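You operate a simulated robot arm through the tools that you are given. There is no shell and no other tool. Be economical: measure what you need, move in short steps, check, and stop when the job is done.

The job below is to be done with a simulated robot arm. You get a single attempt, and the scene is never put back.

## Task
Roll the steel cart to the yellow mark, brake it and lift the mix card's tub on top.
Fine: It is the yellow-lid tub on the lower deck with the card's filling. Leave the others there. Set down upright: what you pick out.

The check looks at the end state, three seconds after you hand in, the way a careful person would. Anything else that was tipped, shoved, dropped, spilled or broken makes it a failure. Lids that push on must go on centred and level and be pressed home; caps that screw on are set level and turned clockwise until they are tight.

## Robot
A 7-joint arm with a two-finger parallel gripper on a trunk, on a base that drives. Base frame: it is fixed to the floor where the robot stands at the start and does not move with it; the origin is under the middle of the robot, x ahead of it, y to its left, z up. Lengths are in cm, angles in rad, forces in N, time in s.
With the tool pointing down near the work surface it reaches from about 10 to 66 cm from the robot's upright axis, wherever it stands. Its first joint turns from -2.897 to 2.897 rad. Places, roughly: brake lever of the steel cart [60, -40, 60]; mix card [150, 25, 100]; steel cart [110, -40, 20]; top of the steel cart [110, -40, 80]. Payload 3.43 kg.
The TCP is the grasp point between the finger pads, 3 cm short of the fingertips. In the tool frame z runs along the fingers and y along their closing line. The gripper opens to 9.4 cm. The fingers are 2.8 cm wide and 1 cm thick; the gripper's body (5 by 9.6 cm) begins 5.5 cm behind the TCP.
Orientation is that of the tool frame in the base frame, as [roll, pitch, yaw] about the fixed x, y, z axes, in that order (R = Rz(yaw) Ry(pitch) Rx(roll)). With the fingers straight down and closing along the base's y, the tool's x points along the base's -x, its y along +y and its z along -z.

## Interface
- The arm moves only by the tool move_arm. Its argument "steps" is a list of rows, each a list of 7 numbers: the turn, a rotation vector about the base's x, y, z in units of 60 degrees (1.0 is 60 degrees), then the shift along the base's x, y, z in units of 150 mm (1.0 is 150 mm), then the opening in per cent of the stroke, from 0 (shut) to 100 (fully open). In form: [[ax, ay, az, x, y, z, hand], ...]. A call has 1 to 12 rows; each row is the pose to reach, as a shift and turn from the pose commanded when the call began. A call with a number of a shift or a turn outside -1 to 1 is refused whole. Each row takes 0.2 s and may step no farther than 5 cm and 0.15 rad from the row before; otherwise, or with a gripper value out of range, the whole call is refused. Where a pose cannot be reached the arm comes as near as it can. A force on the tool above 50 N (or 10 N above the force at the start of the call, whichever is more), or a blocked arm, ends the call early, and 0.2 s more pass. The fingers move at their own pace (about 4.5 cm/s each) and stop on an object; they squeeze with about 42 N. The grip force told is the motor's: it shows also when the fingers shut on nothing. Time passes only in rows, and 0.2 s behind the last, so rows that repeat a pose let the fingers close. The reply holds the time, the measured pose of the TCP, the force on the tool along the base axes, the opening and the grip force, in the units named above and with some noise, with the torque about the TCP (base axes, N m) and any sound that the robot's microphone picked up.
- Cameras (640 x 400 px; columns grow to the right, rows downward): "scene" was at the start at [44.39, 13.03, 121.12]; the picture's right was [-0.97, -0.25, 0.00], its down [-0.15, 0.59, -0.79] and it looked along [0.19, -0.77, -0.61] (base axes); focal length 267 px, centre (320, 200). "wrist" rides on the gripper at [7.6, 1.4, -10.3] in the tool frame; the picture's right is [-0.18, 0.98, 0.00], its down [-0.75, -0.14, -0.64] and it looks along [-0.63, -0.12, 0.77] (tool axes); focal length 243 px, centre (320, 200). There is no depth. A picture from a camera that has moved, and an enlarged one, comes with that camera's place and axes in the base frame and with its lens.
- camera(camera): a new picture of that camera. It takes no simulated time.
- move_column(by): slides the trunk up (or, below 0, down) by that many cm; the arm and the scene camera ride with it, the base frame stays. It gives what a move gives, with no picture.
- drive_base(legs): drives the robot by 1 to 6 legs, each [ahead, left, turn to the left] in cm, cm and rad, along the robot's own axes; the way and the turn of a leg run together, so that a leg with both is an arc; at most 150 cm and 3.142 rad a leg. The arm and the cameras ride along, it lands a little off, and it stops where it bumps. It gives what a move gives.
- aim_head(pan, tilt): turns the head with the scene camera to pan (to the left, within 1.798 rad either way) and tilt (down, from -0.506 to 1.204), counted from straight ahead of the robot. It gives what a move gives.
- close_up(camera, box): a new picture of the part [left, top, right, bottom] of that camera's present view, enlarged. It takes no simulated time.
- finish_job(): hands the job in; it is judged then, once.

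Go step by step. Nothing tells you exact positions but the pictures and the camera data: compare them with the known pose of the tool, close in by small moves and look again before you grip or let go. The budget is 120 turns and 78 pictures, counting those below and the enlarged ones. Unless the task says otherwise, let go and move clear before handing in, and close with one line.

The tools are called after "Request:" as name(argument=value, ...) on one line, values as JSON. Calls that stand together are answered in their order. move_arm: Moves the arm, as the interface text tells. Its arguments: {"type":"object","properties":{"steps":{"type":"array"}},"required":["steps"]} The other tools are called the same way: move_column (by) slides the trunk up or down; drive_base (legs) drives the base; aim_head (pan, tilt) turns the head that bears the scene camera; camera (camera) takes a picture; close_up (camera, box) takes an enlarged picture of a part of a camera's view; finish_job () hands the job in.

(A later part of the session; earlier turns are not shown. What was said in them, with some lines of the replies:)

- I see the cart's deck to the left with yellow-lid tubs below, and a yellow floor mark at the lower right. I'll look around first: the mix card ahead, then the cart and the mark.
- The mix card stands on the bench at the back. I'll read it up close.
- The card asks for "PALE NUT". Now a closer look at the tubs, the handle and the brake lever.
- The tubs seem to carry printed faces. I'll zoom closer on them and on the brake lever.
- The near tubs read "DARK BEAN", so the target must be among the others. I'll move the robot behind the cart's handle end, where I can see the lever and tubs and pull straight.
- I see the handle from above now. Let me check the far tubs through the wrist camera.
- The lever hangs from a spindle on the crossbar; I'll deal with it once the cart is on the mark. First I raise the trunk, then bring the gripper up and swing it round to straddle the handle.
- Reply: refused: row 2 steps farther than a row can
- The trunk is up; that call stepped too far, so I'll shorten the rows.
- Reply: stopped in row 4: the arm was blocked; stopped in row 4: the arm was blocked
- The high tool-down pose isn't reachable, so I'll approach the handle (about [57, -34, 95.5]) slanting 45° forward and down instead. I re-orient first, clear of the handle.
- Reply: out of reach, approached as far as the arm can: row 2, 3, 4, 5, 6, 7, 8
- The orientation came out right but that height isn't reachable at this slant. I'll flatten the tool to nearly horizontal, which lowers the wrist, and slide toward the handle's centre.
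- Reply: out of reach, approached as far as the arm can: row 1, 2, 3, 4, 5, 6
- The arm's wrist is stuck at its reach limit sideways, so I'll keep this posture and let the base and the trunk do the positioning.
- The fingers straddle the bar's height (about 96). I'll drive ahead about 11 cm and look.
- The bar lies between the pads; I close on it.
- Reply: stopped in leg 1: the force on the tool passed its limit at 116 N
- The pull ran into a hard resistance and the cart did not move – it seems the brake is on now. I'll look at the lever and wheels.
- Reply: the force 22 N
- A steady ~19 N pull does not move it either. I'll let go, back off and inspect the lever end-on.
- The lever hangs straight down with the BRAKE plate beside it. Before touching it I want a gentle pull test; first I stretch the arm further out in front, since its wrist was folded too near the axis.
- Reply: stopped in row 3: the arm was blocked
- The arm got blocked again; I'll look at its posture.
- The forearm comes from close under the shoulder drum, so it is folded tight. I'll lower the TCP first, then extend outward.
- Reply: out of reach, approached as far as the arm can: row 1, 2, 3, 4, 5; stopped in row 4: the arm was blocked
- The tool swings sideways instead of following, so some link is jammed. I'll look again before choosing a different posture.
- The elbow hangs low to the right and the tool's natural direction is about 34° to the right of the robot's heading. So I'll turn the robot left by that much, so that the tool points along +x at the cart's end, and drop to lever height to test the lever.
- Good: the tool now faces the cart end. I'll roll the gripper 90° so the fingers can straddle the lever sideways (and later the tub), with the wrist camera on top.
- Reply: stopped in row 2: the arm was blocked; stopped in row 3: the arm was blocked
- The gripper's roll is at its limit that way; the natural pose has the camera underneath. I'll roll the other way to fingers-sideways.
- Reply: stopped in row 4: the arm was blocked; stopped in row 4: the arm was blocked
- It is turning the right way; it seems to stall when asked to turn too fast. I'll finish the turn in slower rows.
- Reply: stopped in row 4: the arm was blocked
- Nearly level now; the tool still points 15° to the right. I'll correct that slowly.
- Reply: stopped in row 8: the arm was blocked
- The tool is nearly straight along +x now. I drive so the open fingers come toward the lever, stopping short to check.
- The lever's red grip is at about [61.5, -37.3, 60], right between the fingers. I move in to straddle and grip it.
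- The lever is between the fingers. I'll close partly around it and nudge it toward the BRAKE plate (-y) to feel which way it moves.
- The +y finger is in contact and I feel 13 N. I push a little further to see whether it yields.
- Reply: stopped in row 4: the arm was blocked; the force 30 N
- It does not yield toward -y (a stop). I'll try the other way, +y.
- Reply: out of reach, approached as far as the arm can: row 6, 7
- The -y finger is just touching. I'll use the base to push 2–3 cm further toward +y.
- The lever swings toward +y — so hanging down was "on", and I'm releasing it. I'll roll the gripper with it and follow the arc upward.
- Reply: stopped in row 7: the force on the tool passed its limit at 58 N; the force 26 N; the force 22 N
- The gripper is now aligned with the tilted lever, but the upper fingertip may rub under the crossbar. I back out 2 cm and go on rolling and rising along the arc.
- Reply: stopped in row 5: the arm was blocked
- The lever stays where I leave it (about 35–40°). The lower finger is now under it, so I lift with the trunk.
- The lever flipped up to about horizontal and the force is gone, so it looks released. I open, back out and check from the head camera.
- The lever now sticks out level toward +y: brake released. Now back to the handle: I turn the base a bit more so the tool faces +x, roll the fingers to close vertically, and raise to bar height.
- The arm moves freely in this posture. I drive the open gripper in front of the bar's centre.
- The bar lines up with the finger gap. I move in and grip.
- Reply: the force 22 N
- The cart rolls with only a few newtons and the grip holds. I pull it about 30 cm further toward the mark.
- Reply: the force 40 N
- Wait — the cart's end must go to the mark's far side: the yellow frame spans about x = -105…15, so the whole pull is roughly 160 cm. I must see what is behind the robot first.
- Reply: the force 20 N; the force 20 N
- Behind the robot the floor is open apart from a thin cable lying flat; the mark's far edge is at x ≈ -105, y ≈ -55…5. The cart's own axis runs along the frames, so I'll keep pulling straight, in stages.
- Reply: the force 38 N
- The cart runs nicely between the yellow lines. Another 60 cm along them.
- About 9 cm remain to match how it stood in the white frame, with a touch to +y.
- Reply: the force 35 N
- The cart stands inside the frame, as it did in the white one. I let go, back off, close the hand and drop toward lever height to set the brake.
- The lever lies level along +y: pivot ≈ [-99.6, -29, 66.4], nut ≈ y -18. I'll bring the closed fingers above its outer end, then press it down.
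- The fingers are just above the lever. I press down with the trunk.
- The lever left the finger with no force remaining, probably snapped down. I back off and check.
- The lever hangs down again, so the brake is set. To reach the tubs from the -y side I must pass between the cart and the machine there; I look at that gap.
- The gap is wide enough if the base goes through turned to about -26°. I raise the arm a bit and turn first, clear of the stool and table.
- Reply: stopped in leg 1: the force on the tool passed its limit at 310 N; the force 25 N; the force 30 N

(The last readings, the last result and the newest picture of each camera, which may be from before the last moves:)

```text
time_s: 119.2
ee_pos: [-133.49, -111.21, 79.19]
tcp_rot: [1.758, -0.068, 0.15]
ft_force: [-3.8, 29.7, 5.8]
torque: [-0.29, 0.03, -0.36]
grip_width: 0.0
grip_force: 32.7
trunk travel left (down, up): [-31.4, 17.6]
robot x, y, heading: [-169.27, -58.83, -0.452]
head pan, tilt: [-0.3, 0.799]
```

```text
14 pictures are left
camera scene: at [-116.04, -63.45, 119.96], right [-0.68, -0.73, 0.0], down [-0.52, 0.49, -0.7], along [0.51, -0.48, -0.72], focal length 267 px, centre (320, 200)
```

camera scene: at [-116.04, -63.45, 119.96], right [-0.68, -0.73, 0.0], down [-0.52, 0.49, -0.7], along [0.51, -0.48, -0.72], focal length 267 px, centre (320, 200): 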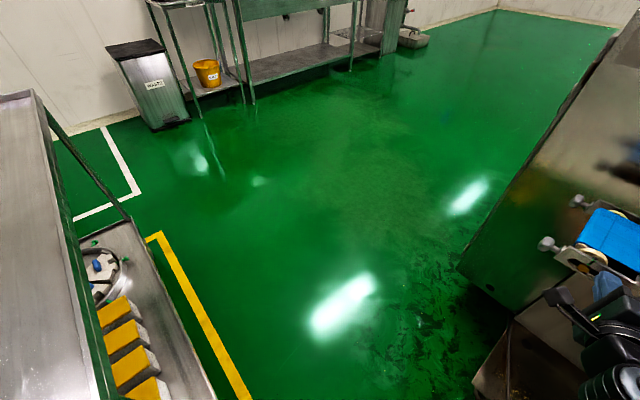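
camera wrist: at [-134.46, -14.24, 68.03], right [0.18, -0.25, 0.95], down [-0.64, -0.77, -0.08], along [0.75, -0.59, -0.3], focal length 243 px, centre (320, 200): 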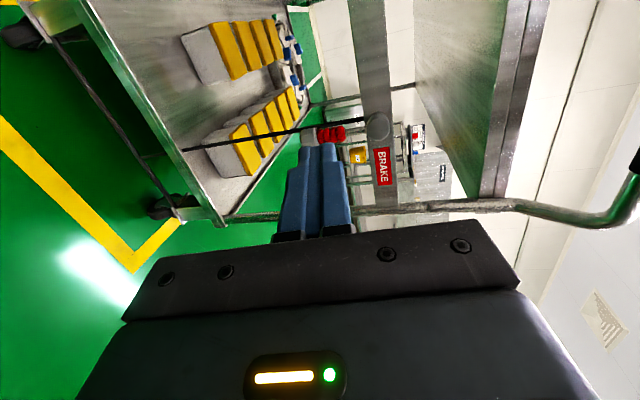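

The gripper touched the machine's belt frame. I back away at once and then swing the arm round to the front so it no longer sticks out toward the machine.

Request:
drive_base(legs=[[-8.9, 4.6, 0]])

Request:
move_arm(steps=[[0, 0, 0.04, 0.09, 0.1, 0, 0], [0, 0, 0.08, 0.17, 0.2, 0, 0], [0, 0, 0.12, 0.26, 0.3, 0, 0], [0, 0, 0.16, 0.34, 0.4, 0, 0], [0, 0, 0.2, 0.42, 0.5, 0, 0], [0, 0, 0.24, 0.49, 0.6, 0, 0], [0, 0, 0.28, 0.56, 0.7, 0, 0], [0, 0, 0.32, 0.63, 0.8, 0, 0], [0, 0, 0.36, 0.7, 0.9, 0, 0]])

Request:
camera(camera="scene")

```text
time_s: 120.4
ee_pos: [-139.41, -103.34, 79.1]
tcp_rot: [1.757, -0.065, 0.151]
ft_force: [0.9, 0.0, 0.4]
torque: [0.01, 0.0, -0.01]
grip_width: 0.02
grip_force: 33.1
trunk travel left (down, up): [-31.4, 17.6]
robot x, y, heading: [-175.07, -50.84, -0.454]
head pan, tilt: [-0.3, 0.799]
```

```text
time_s: 121.1
ee_pos: [-139.63, -102.32, 80.46]
tcp_rot: [1.767, -0.142, 0.107]
ft_force: [-0.2, -0.4, -1.1]
torque: [-0.01, 0.03, -0.01]
grip_width: 0.0
grip_force: 33.3
out of reach, approached as far as the arm can: row 1, 2, 3
trunk travel left (down, up): [-31.4, 17.6]
robot x, y, heading: [-175.17, -50.65, -0.449]
head pan, tilt: [-0.3, 0.799]
stopped in row 3: the arm was blocked; the commanded pose is now the measured one
```

```text
13 pictures are left
camera scene: at [-121.83, -55.28, 120.22], right [-0.68, -0.73, 0.0], down [-0.52, 0.49, -0.7], along [0.51, -0.48, -0.72], focal length 267 px, centre (320, 200)
```

scene: 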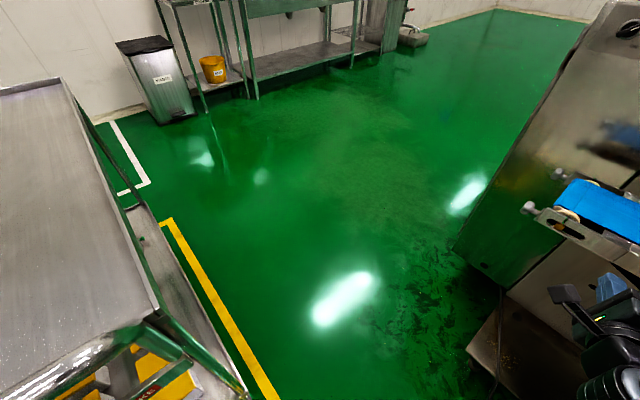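

The arm can't swing to the robot's left, so I'll instead turn the robot right round, arm trailing and raised, before taking the gap. I first move back a little for turning room.

Request:
move_column(by=17)

Request:
drive_base(legs=[[-9.9, -2.6, 0], [0, 0, 1.57]])

Request:
drive_base(legs=[[0, 0, 1.56]])

```text
time_s: 123.0
ee_pos: [-139.78, -102.53, 96.97]
tcp_rot: [1.767, -0.137, 0.112]
ft_force: [0.0, 0.2, 0.0]
torque: [0.01, 0.0, 0.0]
grip_width: 0.0
grip_force: 33.6
trunk travel left (down, up): [-48.4, 0.6]
robot x, y, heading: [-174.8, -51.07, -0.453]
head pan, tilt: [-0.3, 0.799]
```

```text
time_s: 128.0
ee_pos: [-132.48, -15.25, 97.05]
tcp_rot: [1.767, -0.136, 1.645]
ft_force: [0.4, 0.1, -0.2]
torque: [0.02, -0.02, -0.02]
grip_width: 0.0
grip_force: 32.4
trunk travel left (down, up): [-48.4, 0.6]
robot x, y, heading: [-186.06, -48.99, 1.086]
head pan, tilt: [-0.3, 0.799]
```

```text
time_s: 132.2
ee_pos: [-218.62, 4.13, 96.96]
tcp_rot: [1.766, -0.136, -3.075]
ft_force: [0.2, 0.5, 0.6]
torque: [0.02, -0.01, -0.03]
grip_width: 0.0
grip_force: 33.1
trunk travel left (down, up): [-48.4, 0.6]
robot x, y, heading: [-185.19, -48.77, 2.644]
head pan, tilt: [-0.3, 0.799]
```

Turned. Now into the gap in short legs, arm trailing, lowering the arm once clear of the stool.

Request:
drive_base(legs=[[-38.9, -1.8, 0]])

Request:
move_column(by=-15)

Request:
drive_base(legs=[[-39, 2.7, 0]])

Request:
drive_base(legs=[[-35.7, 9.1, 0], [-42.8, -5, 0]])

```text
time_s: 134.6
ee_pos: [-183.27, -12.64, 96.88]
tcp_rot: [1.764, -0.136, -3.081]
ft_force: [0.1, 0.8, 0.8]
torque: [0.0, 0.01, -0.01]
grip_width: 0.02
grip_force: 33.3
trunk travel left (down, up): [-48.4, 0.6]
robot x, y, heading: [-150.51, -65.77, 2.646]
head pan, tilt: [-0.3, 0.799]
```

```text
time_s: 136.3
ee_pos: [-183.42, -12.87, 82.54]
tcp_rot: [1.775, -0.13, -3.089]
ft_force: [-2.6, 2.7, -6.9]
torque: [0.49, -0.04, -0.22]
grip_width: 0.01
grip_force: 33.6
trunk travel left (down, up): [-33.4, 15.6]
robot x, y, heading: [-150.53, -65.93, 2.645]
head pan, tilt: [-0.3, 0.799]
```

```text
time_s: 138.8
ee_pos: [-150.26, -33.97, 82.06]
tcp_rot: [1.764, -0.144, -3.086]
ft_force: [0.1, 0.1, -0.6]
torque: [0.02, 0.0, -0.04]
grip_width: 0.01
grip_force: 33.6
trunk travel left (down, up): [-33.4, 15.6]
robot x, y, heading: [-117.38, -87.21, 2.649]
head pan, tilt: [-0.3, 0.799]
```

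```text
time_s: 140.3
ee_pos: [-138.4, -38.43, 82.0]
tcp_rot: [1.766, -0.143, 3.121]
ft_force: [0.1, 1.0, 0.0]
torque: [0.0, -0.02, 0.0]
grip_width: 0.0
grip_force: 33.2
trunk travel left (down, up): [-33.4, 15.6]
robot x, y, heading: [-109.33, -93.84, 2.573]
head pan, tilt: [-0.3, 0.799]
stopped in leg 1: the robot was blocked; the commanded pose is now the measured one
```

I got blocked partway. I look at what touches.

Request:
aim_head(pan=-1.4, tilt=0.9)

Request:
camera(camera="scene")

Request:
aim_head(pan=1.0, tilt=0.9)

Request:
camera(camera="scene")

```text
time_s: 141.6
ee_pos: [-138.57, -38.61, 82.02]
tcp_rot: [1.766, -0.145, 3.121]
ft_force: [1.3, -0.4, -0.5]
torque: [0.01, -0.04, 0.02]
grip_width: 0.02
grip_force: 33.0
trunk travel left (down, up): [-33.4, 15.6]
robot x, y, heading: [-109.7, -94.32, 2.572]
head pan, tilt: [-1.4, 0.901]
```

```text
12 pictures are left
camera scene: at [-153.65, -82.61, 121.15], right [0.92, -0.39, 0.0], down [-0.3, -0.72, -0.62], along [0.24, 0.57, -0.78], focal length 267 px, centre (320, 200)
```

scene: 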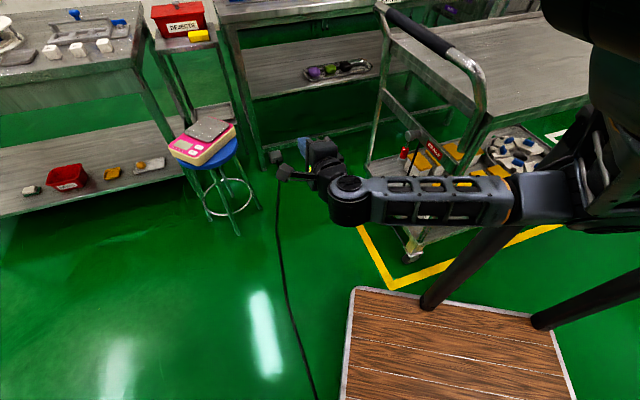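

```text
time_s: 143.8
ee_pos: [-138.58, -38.52, 82.0]
tcp_rot: [1.766, -0.146, 3.121]
ft_force: [0.6, -0.4, 0.5]
torque: [0.04, -0.02, 0.02]
grip_width: 0.0
grip_force: 32.9
trunk travel left (down, up): [-33.4, 15.6]
robot x, y, heading: [-109.54, -94.13, 2.576]
head pan, tilt: [1.0, 0.901]
```

```text
11 pictures are left
camera scene: at [-163.46, -92.72, 121.13], right [-0.42, 0.91, 0.0], down [0.71, 0.33, -0.62], along [-0.56, -0.26, -0.78], focal length 267 px, centre (320, 200)
```

scene: 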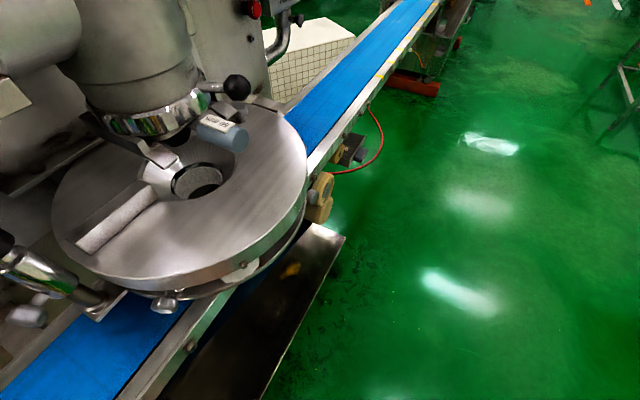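

The scale on the stool stands fine; the block came from the robot's left side at the belt frame's end (≈[-124, -116, 77]). I back up, align with the gap (heading ≈ 2.84) and go through centred.

Request:
drive_base(legs=[[10.3, -4.3, 0], [0, 0, 0.262]])

Request:
drive_base(legs=[[-26, 0, 0]])

```text
time_s: 145.9
ee_pos: [-158.28, -38.61, 82.09]
tcp_rot: [1.766, -0.144, -2.899]
ft_force: [-0.7, -0.2, -0.1]
torque: [0.0, 0.02, 0.0]
grip_width: 0.0
grip_force: 33.1
trunk travel left (down, up): [-33.4, 15.6]
robot x, y, heading: [-115.9, -84.84, 2.835]
head pan, tilt: [1.0, 0.901]
```

```text
time_s: 147.8
ee_pos: [-132.93, -46.69, 82.0]
tcp_rot: [1.766, -0.142, -2.9]
ft_force: [-0.4, 0.2, 0.2]
torque: [0.01, 0.02, 0.01]
grip_width: 0.02
grip_force: 32.7
trunk travel left (down, up): [-33.4, 15.6]
robot x, y, heading: [-90.6, -92.62, 2.835]
head pan, tilt: [1.0, 0.901]
```

Through without contact. Now away from the cart's side into open floor, and then look at the tub labels.

Request:
drive_base(legs=[[-13.3, 18.9, 0]])

Request:
drive_base(legs=[[-42, 2, 0]])

Request:
aim_head(pan=-1.25, tilt=0.85)

Request:
camera(camera="scene")

```text
time_s: 149.5
ee_pos: [-125.84, -68.64, 82.09]
tcp_rot: [1.768, -0.145, -2.903]
ft_force: [-0.7, -0.7, -0.5]
torque: [0.0, 0.01, 0.01]
grip_width: 0.0
grip_force: 32.8
trunk travel left (down, up): [-33.4, 15.6]
robot x, y, heading: [-83.35, -114.54, 2.836]
head pan, tilt: [1.0, 0.901]
```

```text
time_s: 152.1
ee_pos: [-86.78, -83.19, 81.89]
tcp_rot: [1.764, -0.147, -2.901]
ft_force: [0.3, 0.2, -0.1]
torque: [-0.01, -0.01, -0.01]
grip_width: 0.01
grip_force: 33.2
trunk travel left (down, up): [-33.4, 15.6]
robot x, y, heading: [-44.51, -129.08, 2.832]
head pan, tilt: [1.0, 0.901]
```

```text
time_s: 154.2
ee_pos: [-86.81, -83.25, 82.07]
tcp_rot: [1.765, -0.145, -2.903]
ft_force: [-0.1, -0.7, 0.3]
torque: [0.0, 0.02, 0.02]
grip_width: 0.0
grip_force: 32.8
trunk travel left (down, up): [-33.4, 15.6]
robot x, y, heading: [-44.64, -129.26, 2.835]
head pan, tilt: [-1.25, 0.85]
```

```text
10 pictures are left
camera scene: at [-91.25, -129.33, 121.53], right [1.0, 0.01, 0.0], down [0.01, -0.75, -0.66], along [-0.01, 0.66, -0.75], focal length 267 px, centre (320, 200)
```

scene: 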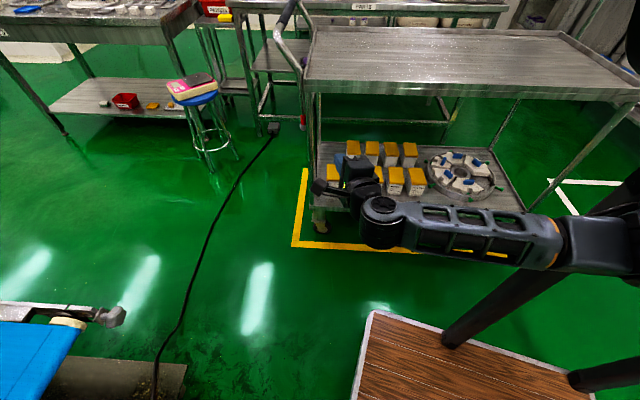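

Labels on the -y faces are visible. I zoom in.

Request:
close_up(camera="scene", box=[320, 135, 430, 204])

```text
5.80 times, centred on (375, 170) of scene
camera zoom: at [-91.25, -129.33, 121.53], right [1.0, 0.01, 0.0], down [0.01, -0.75, -0.66], along [-0.01, 0.66, -0.75], focal length 1546 px, centre (1, 377)
```

zoom: 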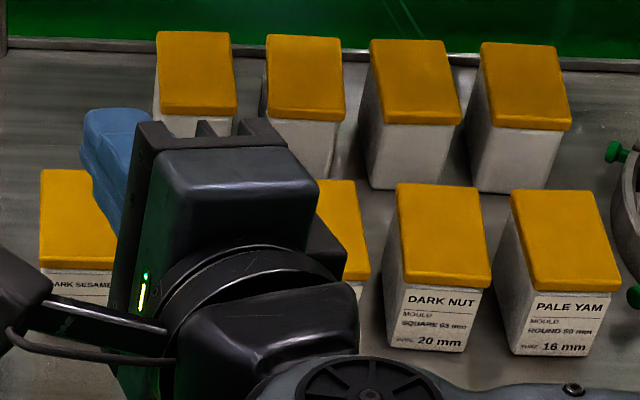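

Five tubs in this row: from the handle end DARK SESAME, two hidden behind my gripper, DARK NUT, PALE YAM. I turn the tool to face +y, roll the gripper so it closes sideways with the camera on top, and lower it; that should also show the hidden labels.

Request:
drive_base(legs=[[0, 0, -0.21]])

Request:
move_arm(steps=[[0, 0.07, 0, 0, 0, 0, 100], [0, 0.14, 0, 0, 0, 0, 100], [0, 0.21, 0, 0, 0, 0, 100], [0, 0.28, 0, 0, 0, 0, 100], [0, 0.35, 0, 0, 0, 0, 100], [0, 0.42, 0, 0, 0, 0, 100], [0, 0.49, 0, 0, 0, 0, 100], [0, 0.56, 0, 0, 0, 0, 100], [0, 0.63, 0, 0, 0, 0, 100], [0, 0.7, 0, 0, 0, 0, 100], [0, 0.77, 0, 0, 0, 0, 100], [0, 0.84, 0, 0, 0, 0, 100]])

```text
time_s: 155.4
ee_pos: [-76.2, -75.36, 82.04]
tcp_rot: [1.767, -0.144, -3.113]
ft_force: [0.0, -0.6, 0.8]
torque: [-0.01, 0.0, 0.01]
grip_width: 0.03
grip_force: 33.3
trunk travel left (down, up): [-33.4, 15.6]
robot x, y, heading: [-44.19, -129.44, 2.621]
head pan, tilt: [-1.25, 0.85]
```

```text
time_s: 158.2
ee_pos: [-77.88, -74.54, 82.83]
tcp_rot: [1.751, -1.112, -3.141]
ft_force: [0.3, -0.5, 0.2]
torque: [0.01, -0.03, 0.0]
grip_width: 9.41
grip_force: 0.1
out of reach, approached as far as the arm can: row 5, 6, 7, 8, 9, 10, 11, 12
trunk travel left (down, up): [-33.4, 15.6]
robot x, y, heading: [-44.63, -129.29, 2.624]
head pan, tilt: [-1.25, 0.85]
stopped in row 12: the arm was blocked; the commanded pose is now the measured one
```

The camera is coming up on top as wanted; I finish the roll.

Request:
move_arm(steps=[[0, 0.05, 0, 0, 0, 0, 100], [0, 0.1, 0, 0, 0, 0, 100], [0, 0.15, 0, 0, 0, 0, 100], [0, 0.2, 0, 0, 0, 0, 100], [0, 0.25, 0, 0, 0, 0, 100], [0, 0.3, 0, 0, 0, 0, 100], [0, 0.35, 0, 0, 0, 0, 100], [0, 0.4, 0, 0, 0, 0, 100], [0, 0.44, 0, 0, 0, 0, 100]])

Request:
move_column(by=-33)

```text
time_s: 160.2
ee_pos: [-75.44, -74.47, 82.17]
tcp_rot: [-1.527, -1.525, 0.025]
ft_force: [-0.3, -0.5, 0.3]
torque: [0.03, 0.02, 0.03]
grip_width: 9.41
grip_force: 0.0
trunk travel left (down, up): [-33.4, 15.6]
robot x, y, heading: [-44.51, -129.36, 2.623]
head pan, tilt: [-1.25, 0.85]
```

```text
time_s: 161.1
ee_pos: [-73.61, -74.14, 78.62]
tcp_rot: [-1.621, -1.544, 0.098]
ft_force: [-0.7, 0.0, -0.5]
torque: [0.02, 0.0, -0.01]
grip_width: 9.39
grip_force: 0.1
trunk travel left (down, up): [-30.0, 19.0]
robot x, y, heading: [-44.09, -129.5, 2.619]
head pan, tilt: [-1.25, 0.85]
stopped: the arm was blocked; the commanded pose is now the measured one
```

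The tool now points +y with the fingers sideways, but lowering got blocked. I check the arm's posture.

Request:
aim_head(pan=-1.5, tilt=1.0)

Request:
camera(camera="scene")

```text
time_s: 161.8
ee_pos: [-73.57, -74.2, 78.7]
tcp_rot: [-1.598, -1.54, 0.068]
ft_force: [-0.5, 0.2, 0.5]
torque: [-0.03, -0.02, 0.04]
grip_width: 9.42
grip_force: 0.1
trunk travel left (down, up): [-30.0, 19.0]
robot x, y, heading: [-44.42, -129.21, 2.625]
head pan, tilt: [-1.499, 1.0]
```

```text
8 pictures are left
camera scene: at [-88.82, -121.09, 116.91], right [0.9, -0.43, 0.0], down [-0.36, -0.76, -0.54], along [0.24, 0.49, -0.84], focal length 267 px, centre (320, 200)
```

scene: 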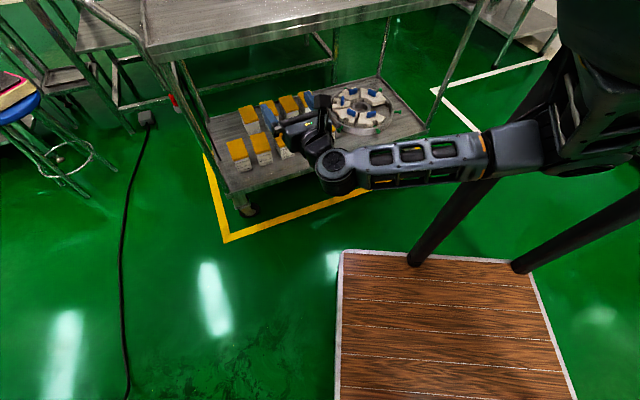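

The elbow seems to hang against the robot's own front-right strut. I stretch the arm outward, away from the strut, then try lowering again.

Request:
move_arm(steps=[[0, 0, 0, 0.06, 0.1, 0.05, 100], [0, 0, 0, 0.12, 0.2, 0.05, 100], [0, 0, 0, 0.18, 0.3, 0, 100], [0, 0, 0, 0.24, 0.4, 0, 100], [0, 0, 0, 0.3, 0.5, 0, 100], [0, 0, 0, 0.35, 0.6, 0, 100], [0, 0, 0, 0.4, 0.7, 0, 100], [0, 0, 0, 0.4, 0.7, -0.15, 100], [0, 0, 0, 0.4, 0.7, -0.3, 100], [0, 0, 0, 0.4, 0.7, -0.45, 100], [0, 0, 0, 0.4, 0.7, -0.6, 100]])

Request:
move_column(by=-15)

```text
time_s: 164.2
ee_pos: [-67.68, -63.43, 69.82]
tcp_rot: [-1.698, -1.547, 0.181]
ft_force: [0.5, 0.2, -0.4]
torque: [-0.01, -0.01, 0.03]
grip_width: 9.41
grip_force: 0.1
trunk travel left (down, up): [-30.0, 19.0]
robot x, y, heading: [-44.4, -129.17, 2.619]
head pan, tilt: [-1.499, 1.0]
```

```text
time_s: 166.0
ee_pos: [-67.63, -63.59, 54.85]
tcp_rot: [-1.692, -1.546, 0.172]
ft_force: [1.3, -0.2, 0.6]
torque: [-0.01, 0.03, 0.01]
grip_width: 9.41
grip_force: 0.1
trunk travel left (down, up): [-15.0, 34.0]
robot x, y, heading: [-44.37, -129.23, 2.621]
head pan, tilt: [-1.499, 1.0]
```

That freed it. I continue lowering, then read the labels with the wrist camera.

Request:
move_column(by=-14.5)

Request:
camera(camera="wrist")

```text
time_s: 167.7
ee_pos: [-67.78, -63.45, 40.34]
tcp_rot: [-1.691, -1.546, 0.174]
ft_force: [0.2, 0.2, 0.4]
torque: [-0.02, -0.04, -0.01]
grip_width: 9.39
grip_force: 0.1
trunk travel left (down, up): [-0.5, 48.5]
robot x, y, heading: [-44.42, -129.03, 2.614]
head pan, tilt: [-1.499, 1.0]
```

```text
7 pictures are left
camera wrist: at [-65.61, -73.59, 47.87], right [0.98, 0.05, -0.21], down [-0.12, -0.65, -0.75], along [-0.17, 0.76, -0.63], focal length 243 px, centre (320, 200)
```

wrist: 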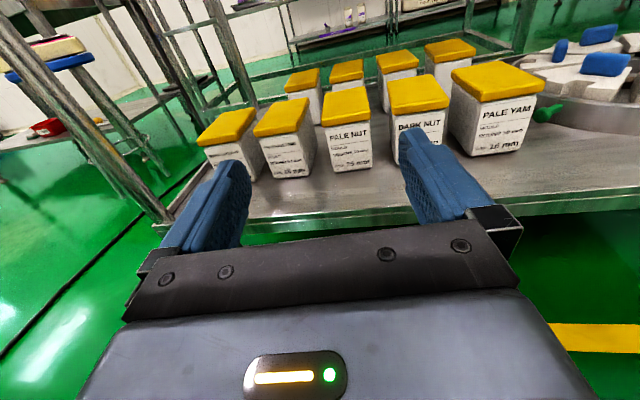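

The middle tub reads PALE NUT, at about x = -66.4, deck z ≈ 28.5, body ~5.8 cm wide. I align the tool with it (small yaw) and lower to just under lid height.

Request:
move_arm(steps=[[0, 0, -0.02, 0.01, 0, -0.08, 100], [0, 0, -0.04, 0.02, 0, -0.16, 100], [0, 0, -0.06, 0.03, 0, -0.24, 100], [0, 0, -0.08, 0.03, 0, -0.32, 100], [0, 0, -0.093, 0.03, 0, -0.4, 100], [0, 0, -0.093, 0.03, 0, -0.47, 100], [0, 0, -0.093, 0.03, 0, -0.47, 100]])

Request:
camera(camera="wrist")

```text
time_s: 169.3
ee_pos: [-67.22, -63.46, 33.36]
tcp_rot: [-1.686, -1.548, 0.071]
ft_force: [-0.5, 1.1, 0.5]
torque: [-0.01, 0.01, 0.03]
grip_width: 9.41
grip_force: 0.1
trunk travel left (down, up): [-0.5, 48.5]
robot x, y, heading: [-44.26, -129.49, 2.626]
head pan, tilt: [-1.499, 1.0]
```

```text
6 pictures are left
camera wrist: at [-66.2, -73.78, 40.79], right [0.98, -0.04, -0.21], down [-0.19, -0.64, -0.75], along [-0.1, 0.77, -0.63], focal length 243 px, centre (320, 200)
```

wrist: 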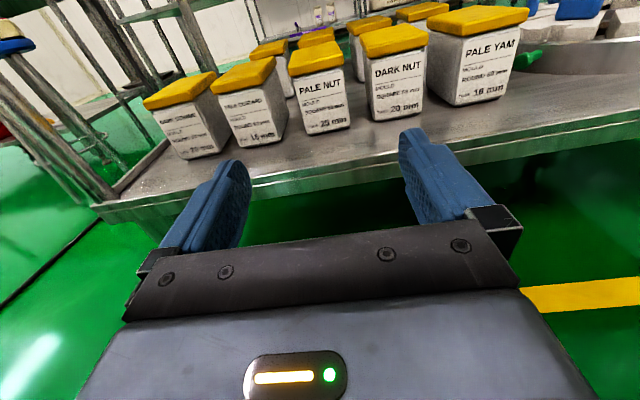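

The tool line is centred on the PALE NUT tub. I narrow the opening to 8 cm, lower 1 cm and drive in most of the way.

Request:
move_arm(steps=[[0, 0, 0, 0, 0, -0.03, 85], [0, 0, 0, 0, 0, -0.06, 85], [0, 0, 0, 0, 0, -0.06, 85]])

Request:
drive_base(legs=[[6.2, -11.8, 0]])

```text
time_s: 170.1
ee_pos: [-67.35, -63.51, 32.38]
tcp_rot: [-1.695, -1.547, 0.079]
ft_force: [0.4, -0.5, -0.1]
torque: [-0.03, 0.02, 0.01]
grip_width: 8.0
grip_force: 0.1
trunk travel left (down, up): [-0.5, 48.5]
robot x, y, heading: [-44.59, -129.52, 2.617]
head pan, tilt: [-1.499, 1.0]
```

```text
time_s: 171.4
ee_pos: [-66.87, -50.21, 32.27]
tcp_rot: [-1.694, -1.546, 0.077]
ft_force: [-0.2, 0.2, 0.4]
torque: [-0.03, -0.04, -0.03]
grip_width: 8.0
grip_force: 0.1
trunk travel left (down, up): [-0.5, 48.5]
robot x, y, heading: [-44.38, -116.13, 2.624]
head pan, tilt: [-1.499, 1.0]
```

Request:
camera(camera="wrist")

```text
5 pictures are left
camera wrist: at [-65.79, -60.53, 39.85], right [0.98, -0.04, -0.21], down [-0.19, -0.64, -0.75], along [-0.1, 0.77, -0.63], focal length 243 px, centre (320, 200)
```

wrist: 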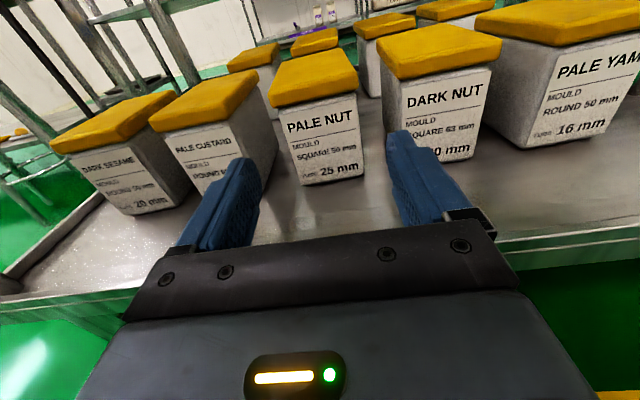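

Label confirmed: PALE NUT, SQUARE 50 mm, well centred between the fingers. I slide in with the arm and close.

Request:
move_arm(steps=[[0, 0, 0, 0.03, 0.1, 0, 85], [0, 0, 0, 0.035, 0.2, 0, 85], [0, 0, 0, 0.04, 0.3, 0, 85], [0, 0, 0, 0.045, 0.4, 0, 85], [0, 0, 0, 0.05, 0.5, 0, 85], [0, 0, 0, 0.053, 0.6, 0, 85], [0, 0, 0, 0.053, 0.6, 0, 85]])

```text
time_s: 173.0
ee_pos: [-66.12, -41.31, 32.23]
tcp_rot: [-1.711, -1.547, 0.093]
ft_force: [0.0, 0.5, 0.1]
torque: [-0.03, 0.01, 0.03]
grip_width: 8.0
grip_force: 0.2
trunk travel left (down, up): [-0.5, 48.5]
robot x, y, heading: [-44.01, -116.0, 2.614]
head pan, tilt: [-1.499, 1.0]
```

Request:
move_arm(steps=[[0, 0, 0, 0, 0, 0, 0], [0, 0, 0, 0, 0, 0, 0], [0, 0, 0, 0, 0, 0, 0], [0, 0, 0, 0, 0, 0, 0], [0, 0, 0, 0, 0, 0, 0], [0, 0, 0, 0, 0, 0.05, 0], [0, 0, 0, 0, 0, 0.1, 0], [0, 0, 0, 0, 0, 0.15, 0], [0, 0, 0, 0, 0, 0.2, 0]])

Request:
camera(camera="wrist")

```text
time_s: 175.0
ee_pos: [-66.24, -41.15, 35.37]
tcp_rot: [-1.705, -1.548, 0.09]
ft_force: [-0.2, 0.6, -3.7]
torque: [-0.17, -0.03, -0.03]
grip_width: 6.84
grip_force: 42.5
trunk travel left (down, up): [-0.5, 48.5]
robot x, y, heading: [-44.25, -115.7, 2.628]
head pan, tilt: [-1.499, 1.0]
```

```text
4 pictures are left
camera wrist: at [-65.07, -51.49, 42.88], right [0.98, -0.04, -0.21], down [-0.19, -0.64, -0.75], along [-0.1, 0.77, -0.63], focal length 243 px, centre (320, 200)
```

wrist: 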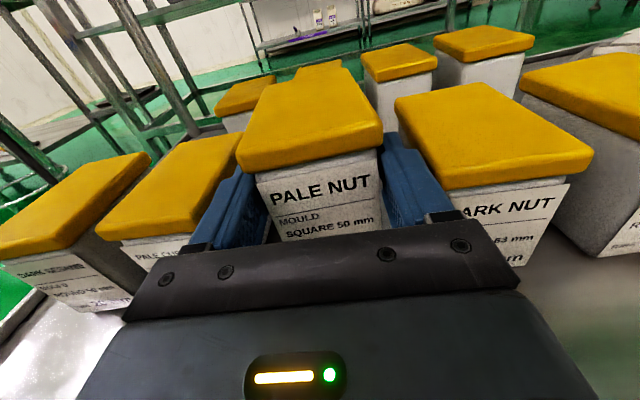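

The tub is held and lifted clear (3.7 N). I back straight out in -y, then raise the trunk.

Request:
drive_base(legs=[[-12.3, 24, 0]])

Request:
move_column(by=47.5)

Request:
move_arm(steps=[[0, 0, 0, 0, 0, 0.1, 0], [0, 0, 0, 0, 0, 0.2, 0], [0, 0, 0, 0, 0, 0.3, 0], [0, 0, 0, 0, 0, 0.4, 0], [0, 0, 0, 0, 0, 0.5, 0], [0, 0, 0, 0, 0, 0.6, 0], [0, 0, 0, 0, 0, 0.7, 0], [0, 0, 0, 0, 0, 0.8, 0]])

```text
time_s: 176.9
ee_pos: [-67.73, -68.36, 35.29]
tcp_rot: [-1.701, -1.548, 0.088]
ft_force: [0.0, 0.2, -3.9]
torque: [-0.18, -0.01, -0.02]
grip_width: 6.79
grip_force: 41.9
trunk travel left (down, up): [-0.5, 48.5]
robot x, y, heading: [-45.67, -143.01, 2.623]
head pan, tilt: [-1.499, 1.0]
```

```text
refused: 47.5 is not a number from -40 to 40
```

```text
time_s: 178.7
ee_pos: [-67.83, -68.05, 47.38]
tcp_rot: [-1.721, -1.548, 0.109]
ft_force: [0.0, -0.2, -4.1]
torque: [-0.19, -0.02, -0.02]
grip_width: 6.83
grip_force: 41.8
out of reach, approached as far as the arm can: row 7
trunk travel left (down, up): [-0.5, 48.5]
robot x, y, heading: [-45.04, -143.37, 2.621]
head pan, tilt: [-1.499, 1.0]
```

Request:
move_column(by=40)

Request:
move_column(by=8.3)

Request:
camera(camera="wrist")

```text
time_s: 182.5
ee_pos: [-67.8, -68.08, 87.25]
tcp_rot: [-1.701, -1.547, 0.087]
ft_force: [0.0, 0.1, -2.8]
torque: [-0.2, 0.01, -0.04]
grip_width: 6.8
grip_force: 42.0
trunk travel left (down, up): [-40.5, 8.5]
robot x, y, heading: [-45.51, -142.99, 2.627]
head pan, tilt: [-1.499, 1.0]
```

```text
time_s: 183.7
ee_pos: [-67.71, -68.03, 95.62]
tcp_rot: [-1.704, -1.547, 0.091]
ft_force: [-0.1, 0.1, -4.4]
torque: [-0.18, 0.0, -0.07]
grip_width: 6.85
grip_force: 41.9
trunk travel left (down, up): [-48.8, 0.2]
robot x, y, heading: [-45.57, -143.11, 2.624]
head pan, tilt: [-1.499, 1.0]
```

```text
3 pictures are left
camera wrist: at [-66.69, -78.43, 103.09], right [0.98, -0.04, -0.21], down [-0.19, -0.64, -0.75], along [-0.1, 0.77, -0.63], focal length 243 px, centre (320, 200)
```

wrist: 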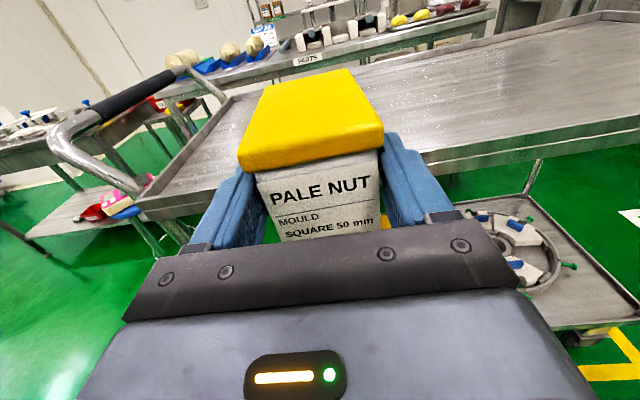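

The tub is above deck height (lip ≈ 85). I drive it in over the top, stopping with the hand's body just across the lip.

Request:
drive_base(legs=[[10.8, -20.9, 0]])

Request:
move_column(by=-5.5)

Request:
close_up(camera="scene", box=[160, 0, 480, 200])

```text
time_s: 185.5
ee_pos: [-67.15, -44.9, 95.61]
tcp_rot: [-1.694, -1.547, 0.082]
ft_force: [0.2, -0.7, -3.6]
torque: [-0.24, 0.0, -0.01]
grip_width: 6.84
grip_force: 42.0
trunk travel left (down, up): [-48.8, 0.2]
robot x, y, heading: [-45.02, -119.75, 2.622]
head pan, tilt: [-1.499, 1.0]
```

```text
time_s: 186.4
ee_pos: [-66.96, -44.98, 90.67]
tcp_rot: [-1.235, -1.544, -0.376]
ft_force: [-0.5, 7.2, 42.0]
torque: [-2.91, -0.58, 0.12]
grip_width: 6.86
grip_force: 42.2
trunk travel left (down, up): [-43.3, 5.7]
robot x, y, heading: [-44.95, -120.1, 2.62]
head pan, tilt: [-1.499, 1.0]
```

```text
2.00 times, centred on (320, 100) of scene
camera zoom: at [-88.96, -111.59, 130.46], right [0.9, -0.43, 0.0], down [-0.36, -0.76, -0.54], along [0.23, 0.49, -0.84], focal length 533 px, centre (320, 400)
```

zoom: 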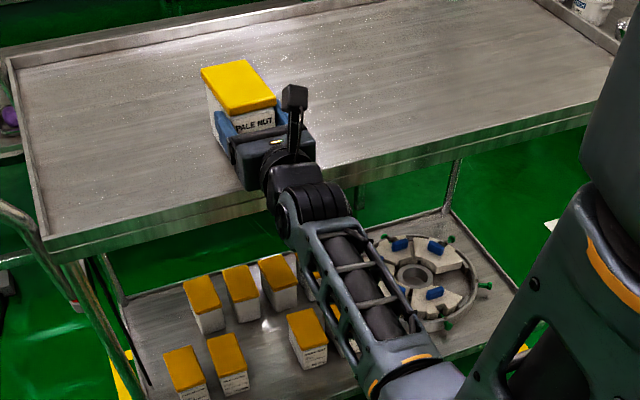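

The hand's underside touched the lip (contact 6 cm behind the pads), with the tub's base about on the deck. I ease up a few millimetres to unload, then open gently so the tub settles.

Request:
move_column(by=0.6)

Request:
close_up(camera="scene", box=[240, 15, 330, 105])

```text
time_s: 187.0
ee_pos: [-67.04, -44.93, 90.61]
tcp_rot: [-1.755, -1.548, 0.147]
ft_force: [0.7, 8.8, 14.8]
torque: [-1.01, -0.26, 0.12]
grip_width: 6.83
grip_force: 41.9
trunk travel left (down, up): [-43.9, 5.1]
robot x, y, heading: [-45.37, -119.89, 2.622]
head pan, tilt: [-1.499, 1.0]
```

```text
4.44 times, centred on (285, 60) of scene
camera zoom: at [-88.98, -111.52, 130.94], right [0.9, -0.43, 0.0], down [-0.36, -0.76, -0.54], along [0.23, 0.49, -0.84], focal length 1185 px, centre (476, 822)
```

zoom: 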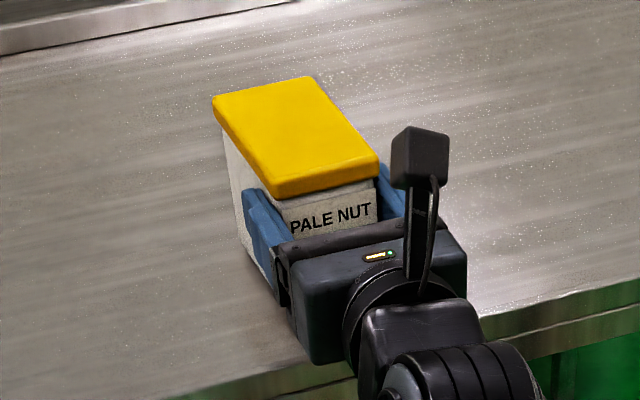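

I'll release in a controlled way: first unload the lip contact, then open just enough that the pads still guide the tub while it settles onto the deck.

Request:
move_column(by=0.3)

Request:
move_arm(steps=[[0, 0, 0, 0, 0, 0, 72.8], [0, 0, 0, 0, 0, 0, 72.8], [0, 0, 0, 0, 0, 0, 73.2], [0, 0, 0, 0, 0, 0, 73.6], [0, 0, 0, 0, 0, 0, 74], [0, 0, 0, 0, 0, 0, 74.5], [0, 0, 0, 0, 0, 0, 75], [0, 0, 0, 0, 0, 0, 76]])

```text
time_s: 187.5
ee_pos: [-67.03, -44.86, 90.94]
tcp_rot: [-1.839, -1.546, 0.229]
ft_force: [0.9, -0.5, -4.4]
torque: [-0.2, 0.0, -0.04]
grip_width: 6.82
grip_force: 41.7
trunk travel left (down, up): [-44.2, 4.8]
robot x, y, heading: [-44.95, -119.9, 2.625]
head pan, tilt: [-1.499, 1.0]
```

```text
time_s: 189.3
ee_pos: [-67.15, -44.8, 91.05]
tcp_rot: [-1.65, -1.548, 0.038]
ft_force: [-0.7, -1.2, 0.5]
torque: [0.08, -0.06, 0.03]
grip_width: 7.3
grip_force: 23.6
trunk travel left (down, up): [-44.2, 4.8]
robot x, y, heading: [-45.13, -119.77, 2.623]
head pan, tilt: [-1.499, 1.0]
```

The weight is off the hand, so the tub rests on the deck (the wider lid now sits between the pads). I open fully and back straight out.

Request:
move_arm(steps=[[0, 0, 0, 0, 0, 0, 100], [0, 0, 0, 0, 0, 0, 100], [0, 0, 0, 0, 0, 0, 100], [0, 0, 0, 0, 0, 0, 100]])

Request:
drive_base(legs=[[-15, 29.5, 0]])

Request:
camera(camera="scene")

```text
time_s: 190.3
ee_pos: [-67.0, -44.81, 91.0]
tcp_rot: [-1.696, -1.547, 0.083]
ft_force: [-0.4, 0.0, -0.1]
torque: [0.01, -0.01, -0.01]
grip_width: 9.41
grip_force: 0.0
trunk travel left (down, up): [-44.2, 4.8]
robot x, y, heading: [-44.92, -120.12, 2.621]
head pan, tilt: [-1.499, 1.0]
```

```text
time_s: 192.5
ee_pos: [-68.9, -78.07, 90.97]
tcp_rot: [-1.694, -1.546, 0.086]
ft_force: [1.1, 0.1, -1.0]
torque: [0.01, 0.0, 0.01]
grip_width: 9.4
grip_force: 0.0
trunk travel left (down, up): [-44.2, 4.8]
robot x, y, heading: [-46.28, -153.1, 2.632]
head pan, tilt: [-1.499, 1.0]
```

```text
0 pictures are left
camera scene: at [-90.53, -144.75, 131.26], right [0.9, -0.43, 0.0], down [-0.36, -0.76, -0.54], along [0.23, 0.49, -0.84], focal length 267 px, centre (320, 200)
```

scene: 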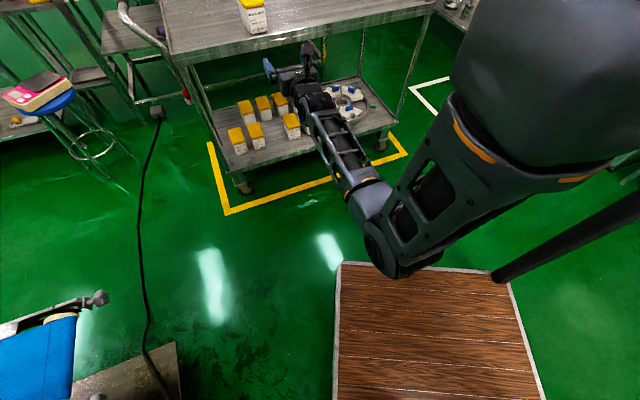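

The PALE NUT tub stands upright on the cart's top, the cart is inside the yellow frame, and the arm is clear. I hand in.

Request:
finish_job()

```text
The job is handed in.
```

I rolled the cart onto the yellow mark, set its brake (lever down), and put the PALE NUT (50 mm) tub upright on top; I left the other tubs where they were. On the way the gripper bumped the belt machine hard (310 N) and the base bumped it once more. I saw nothing moved or tipped there, but I had no pictures left for a closer check.
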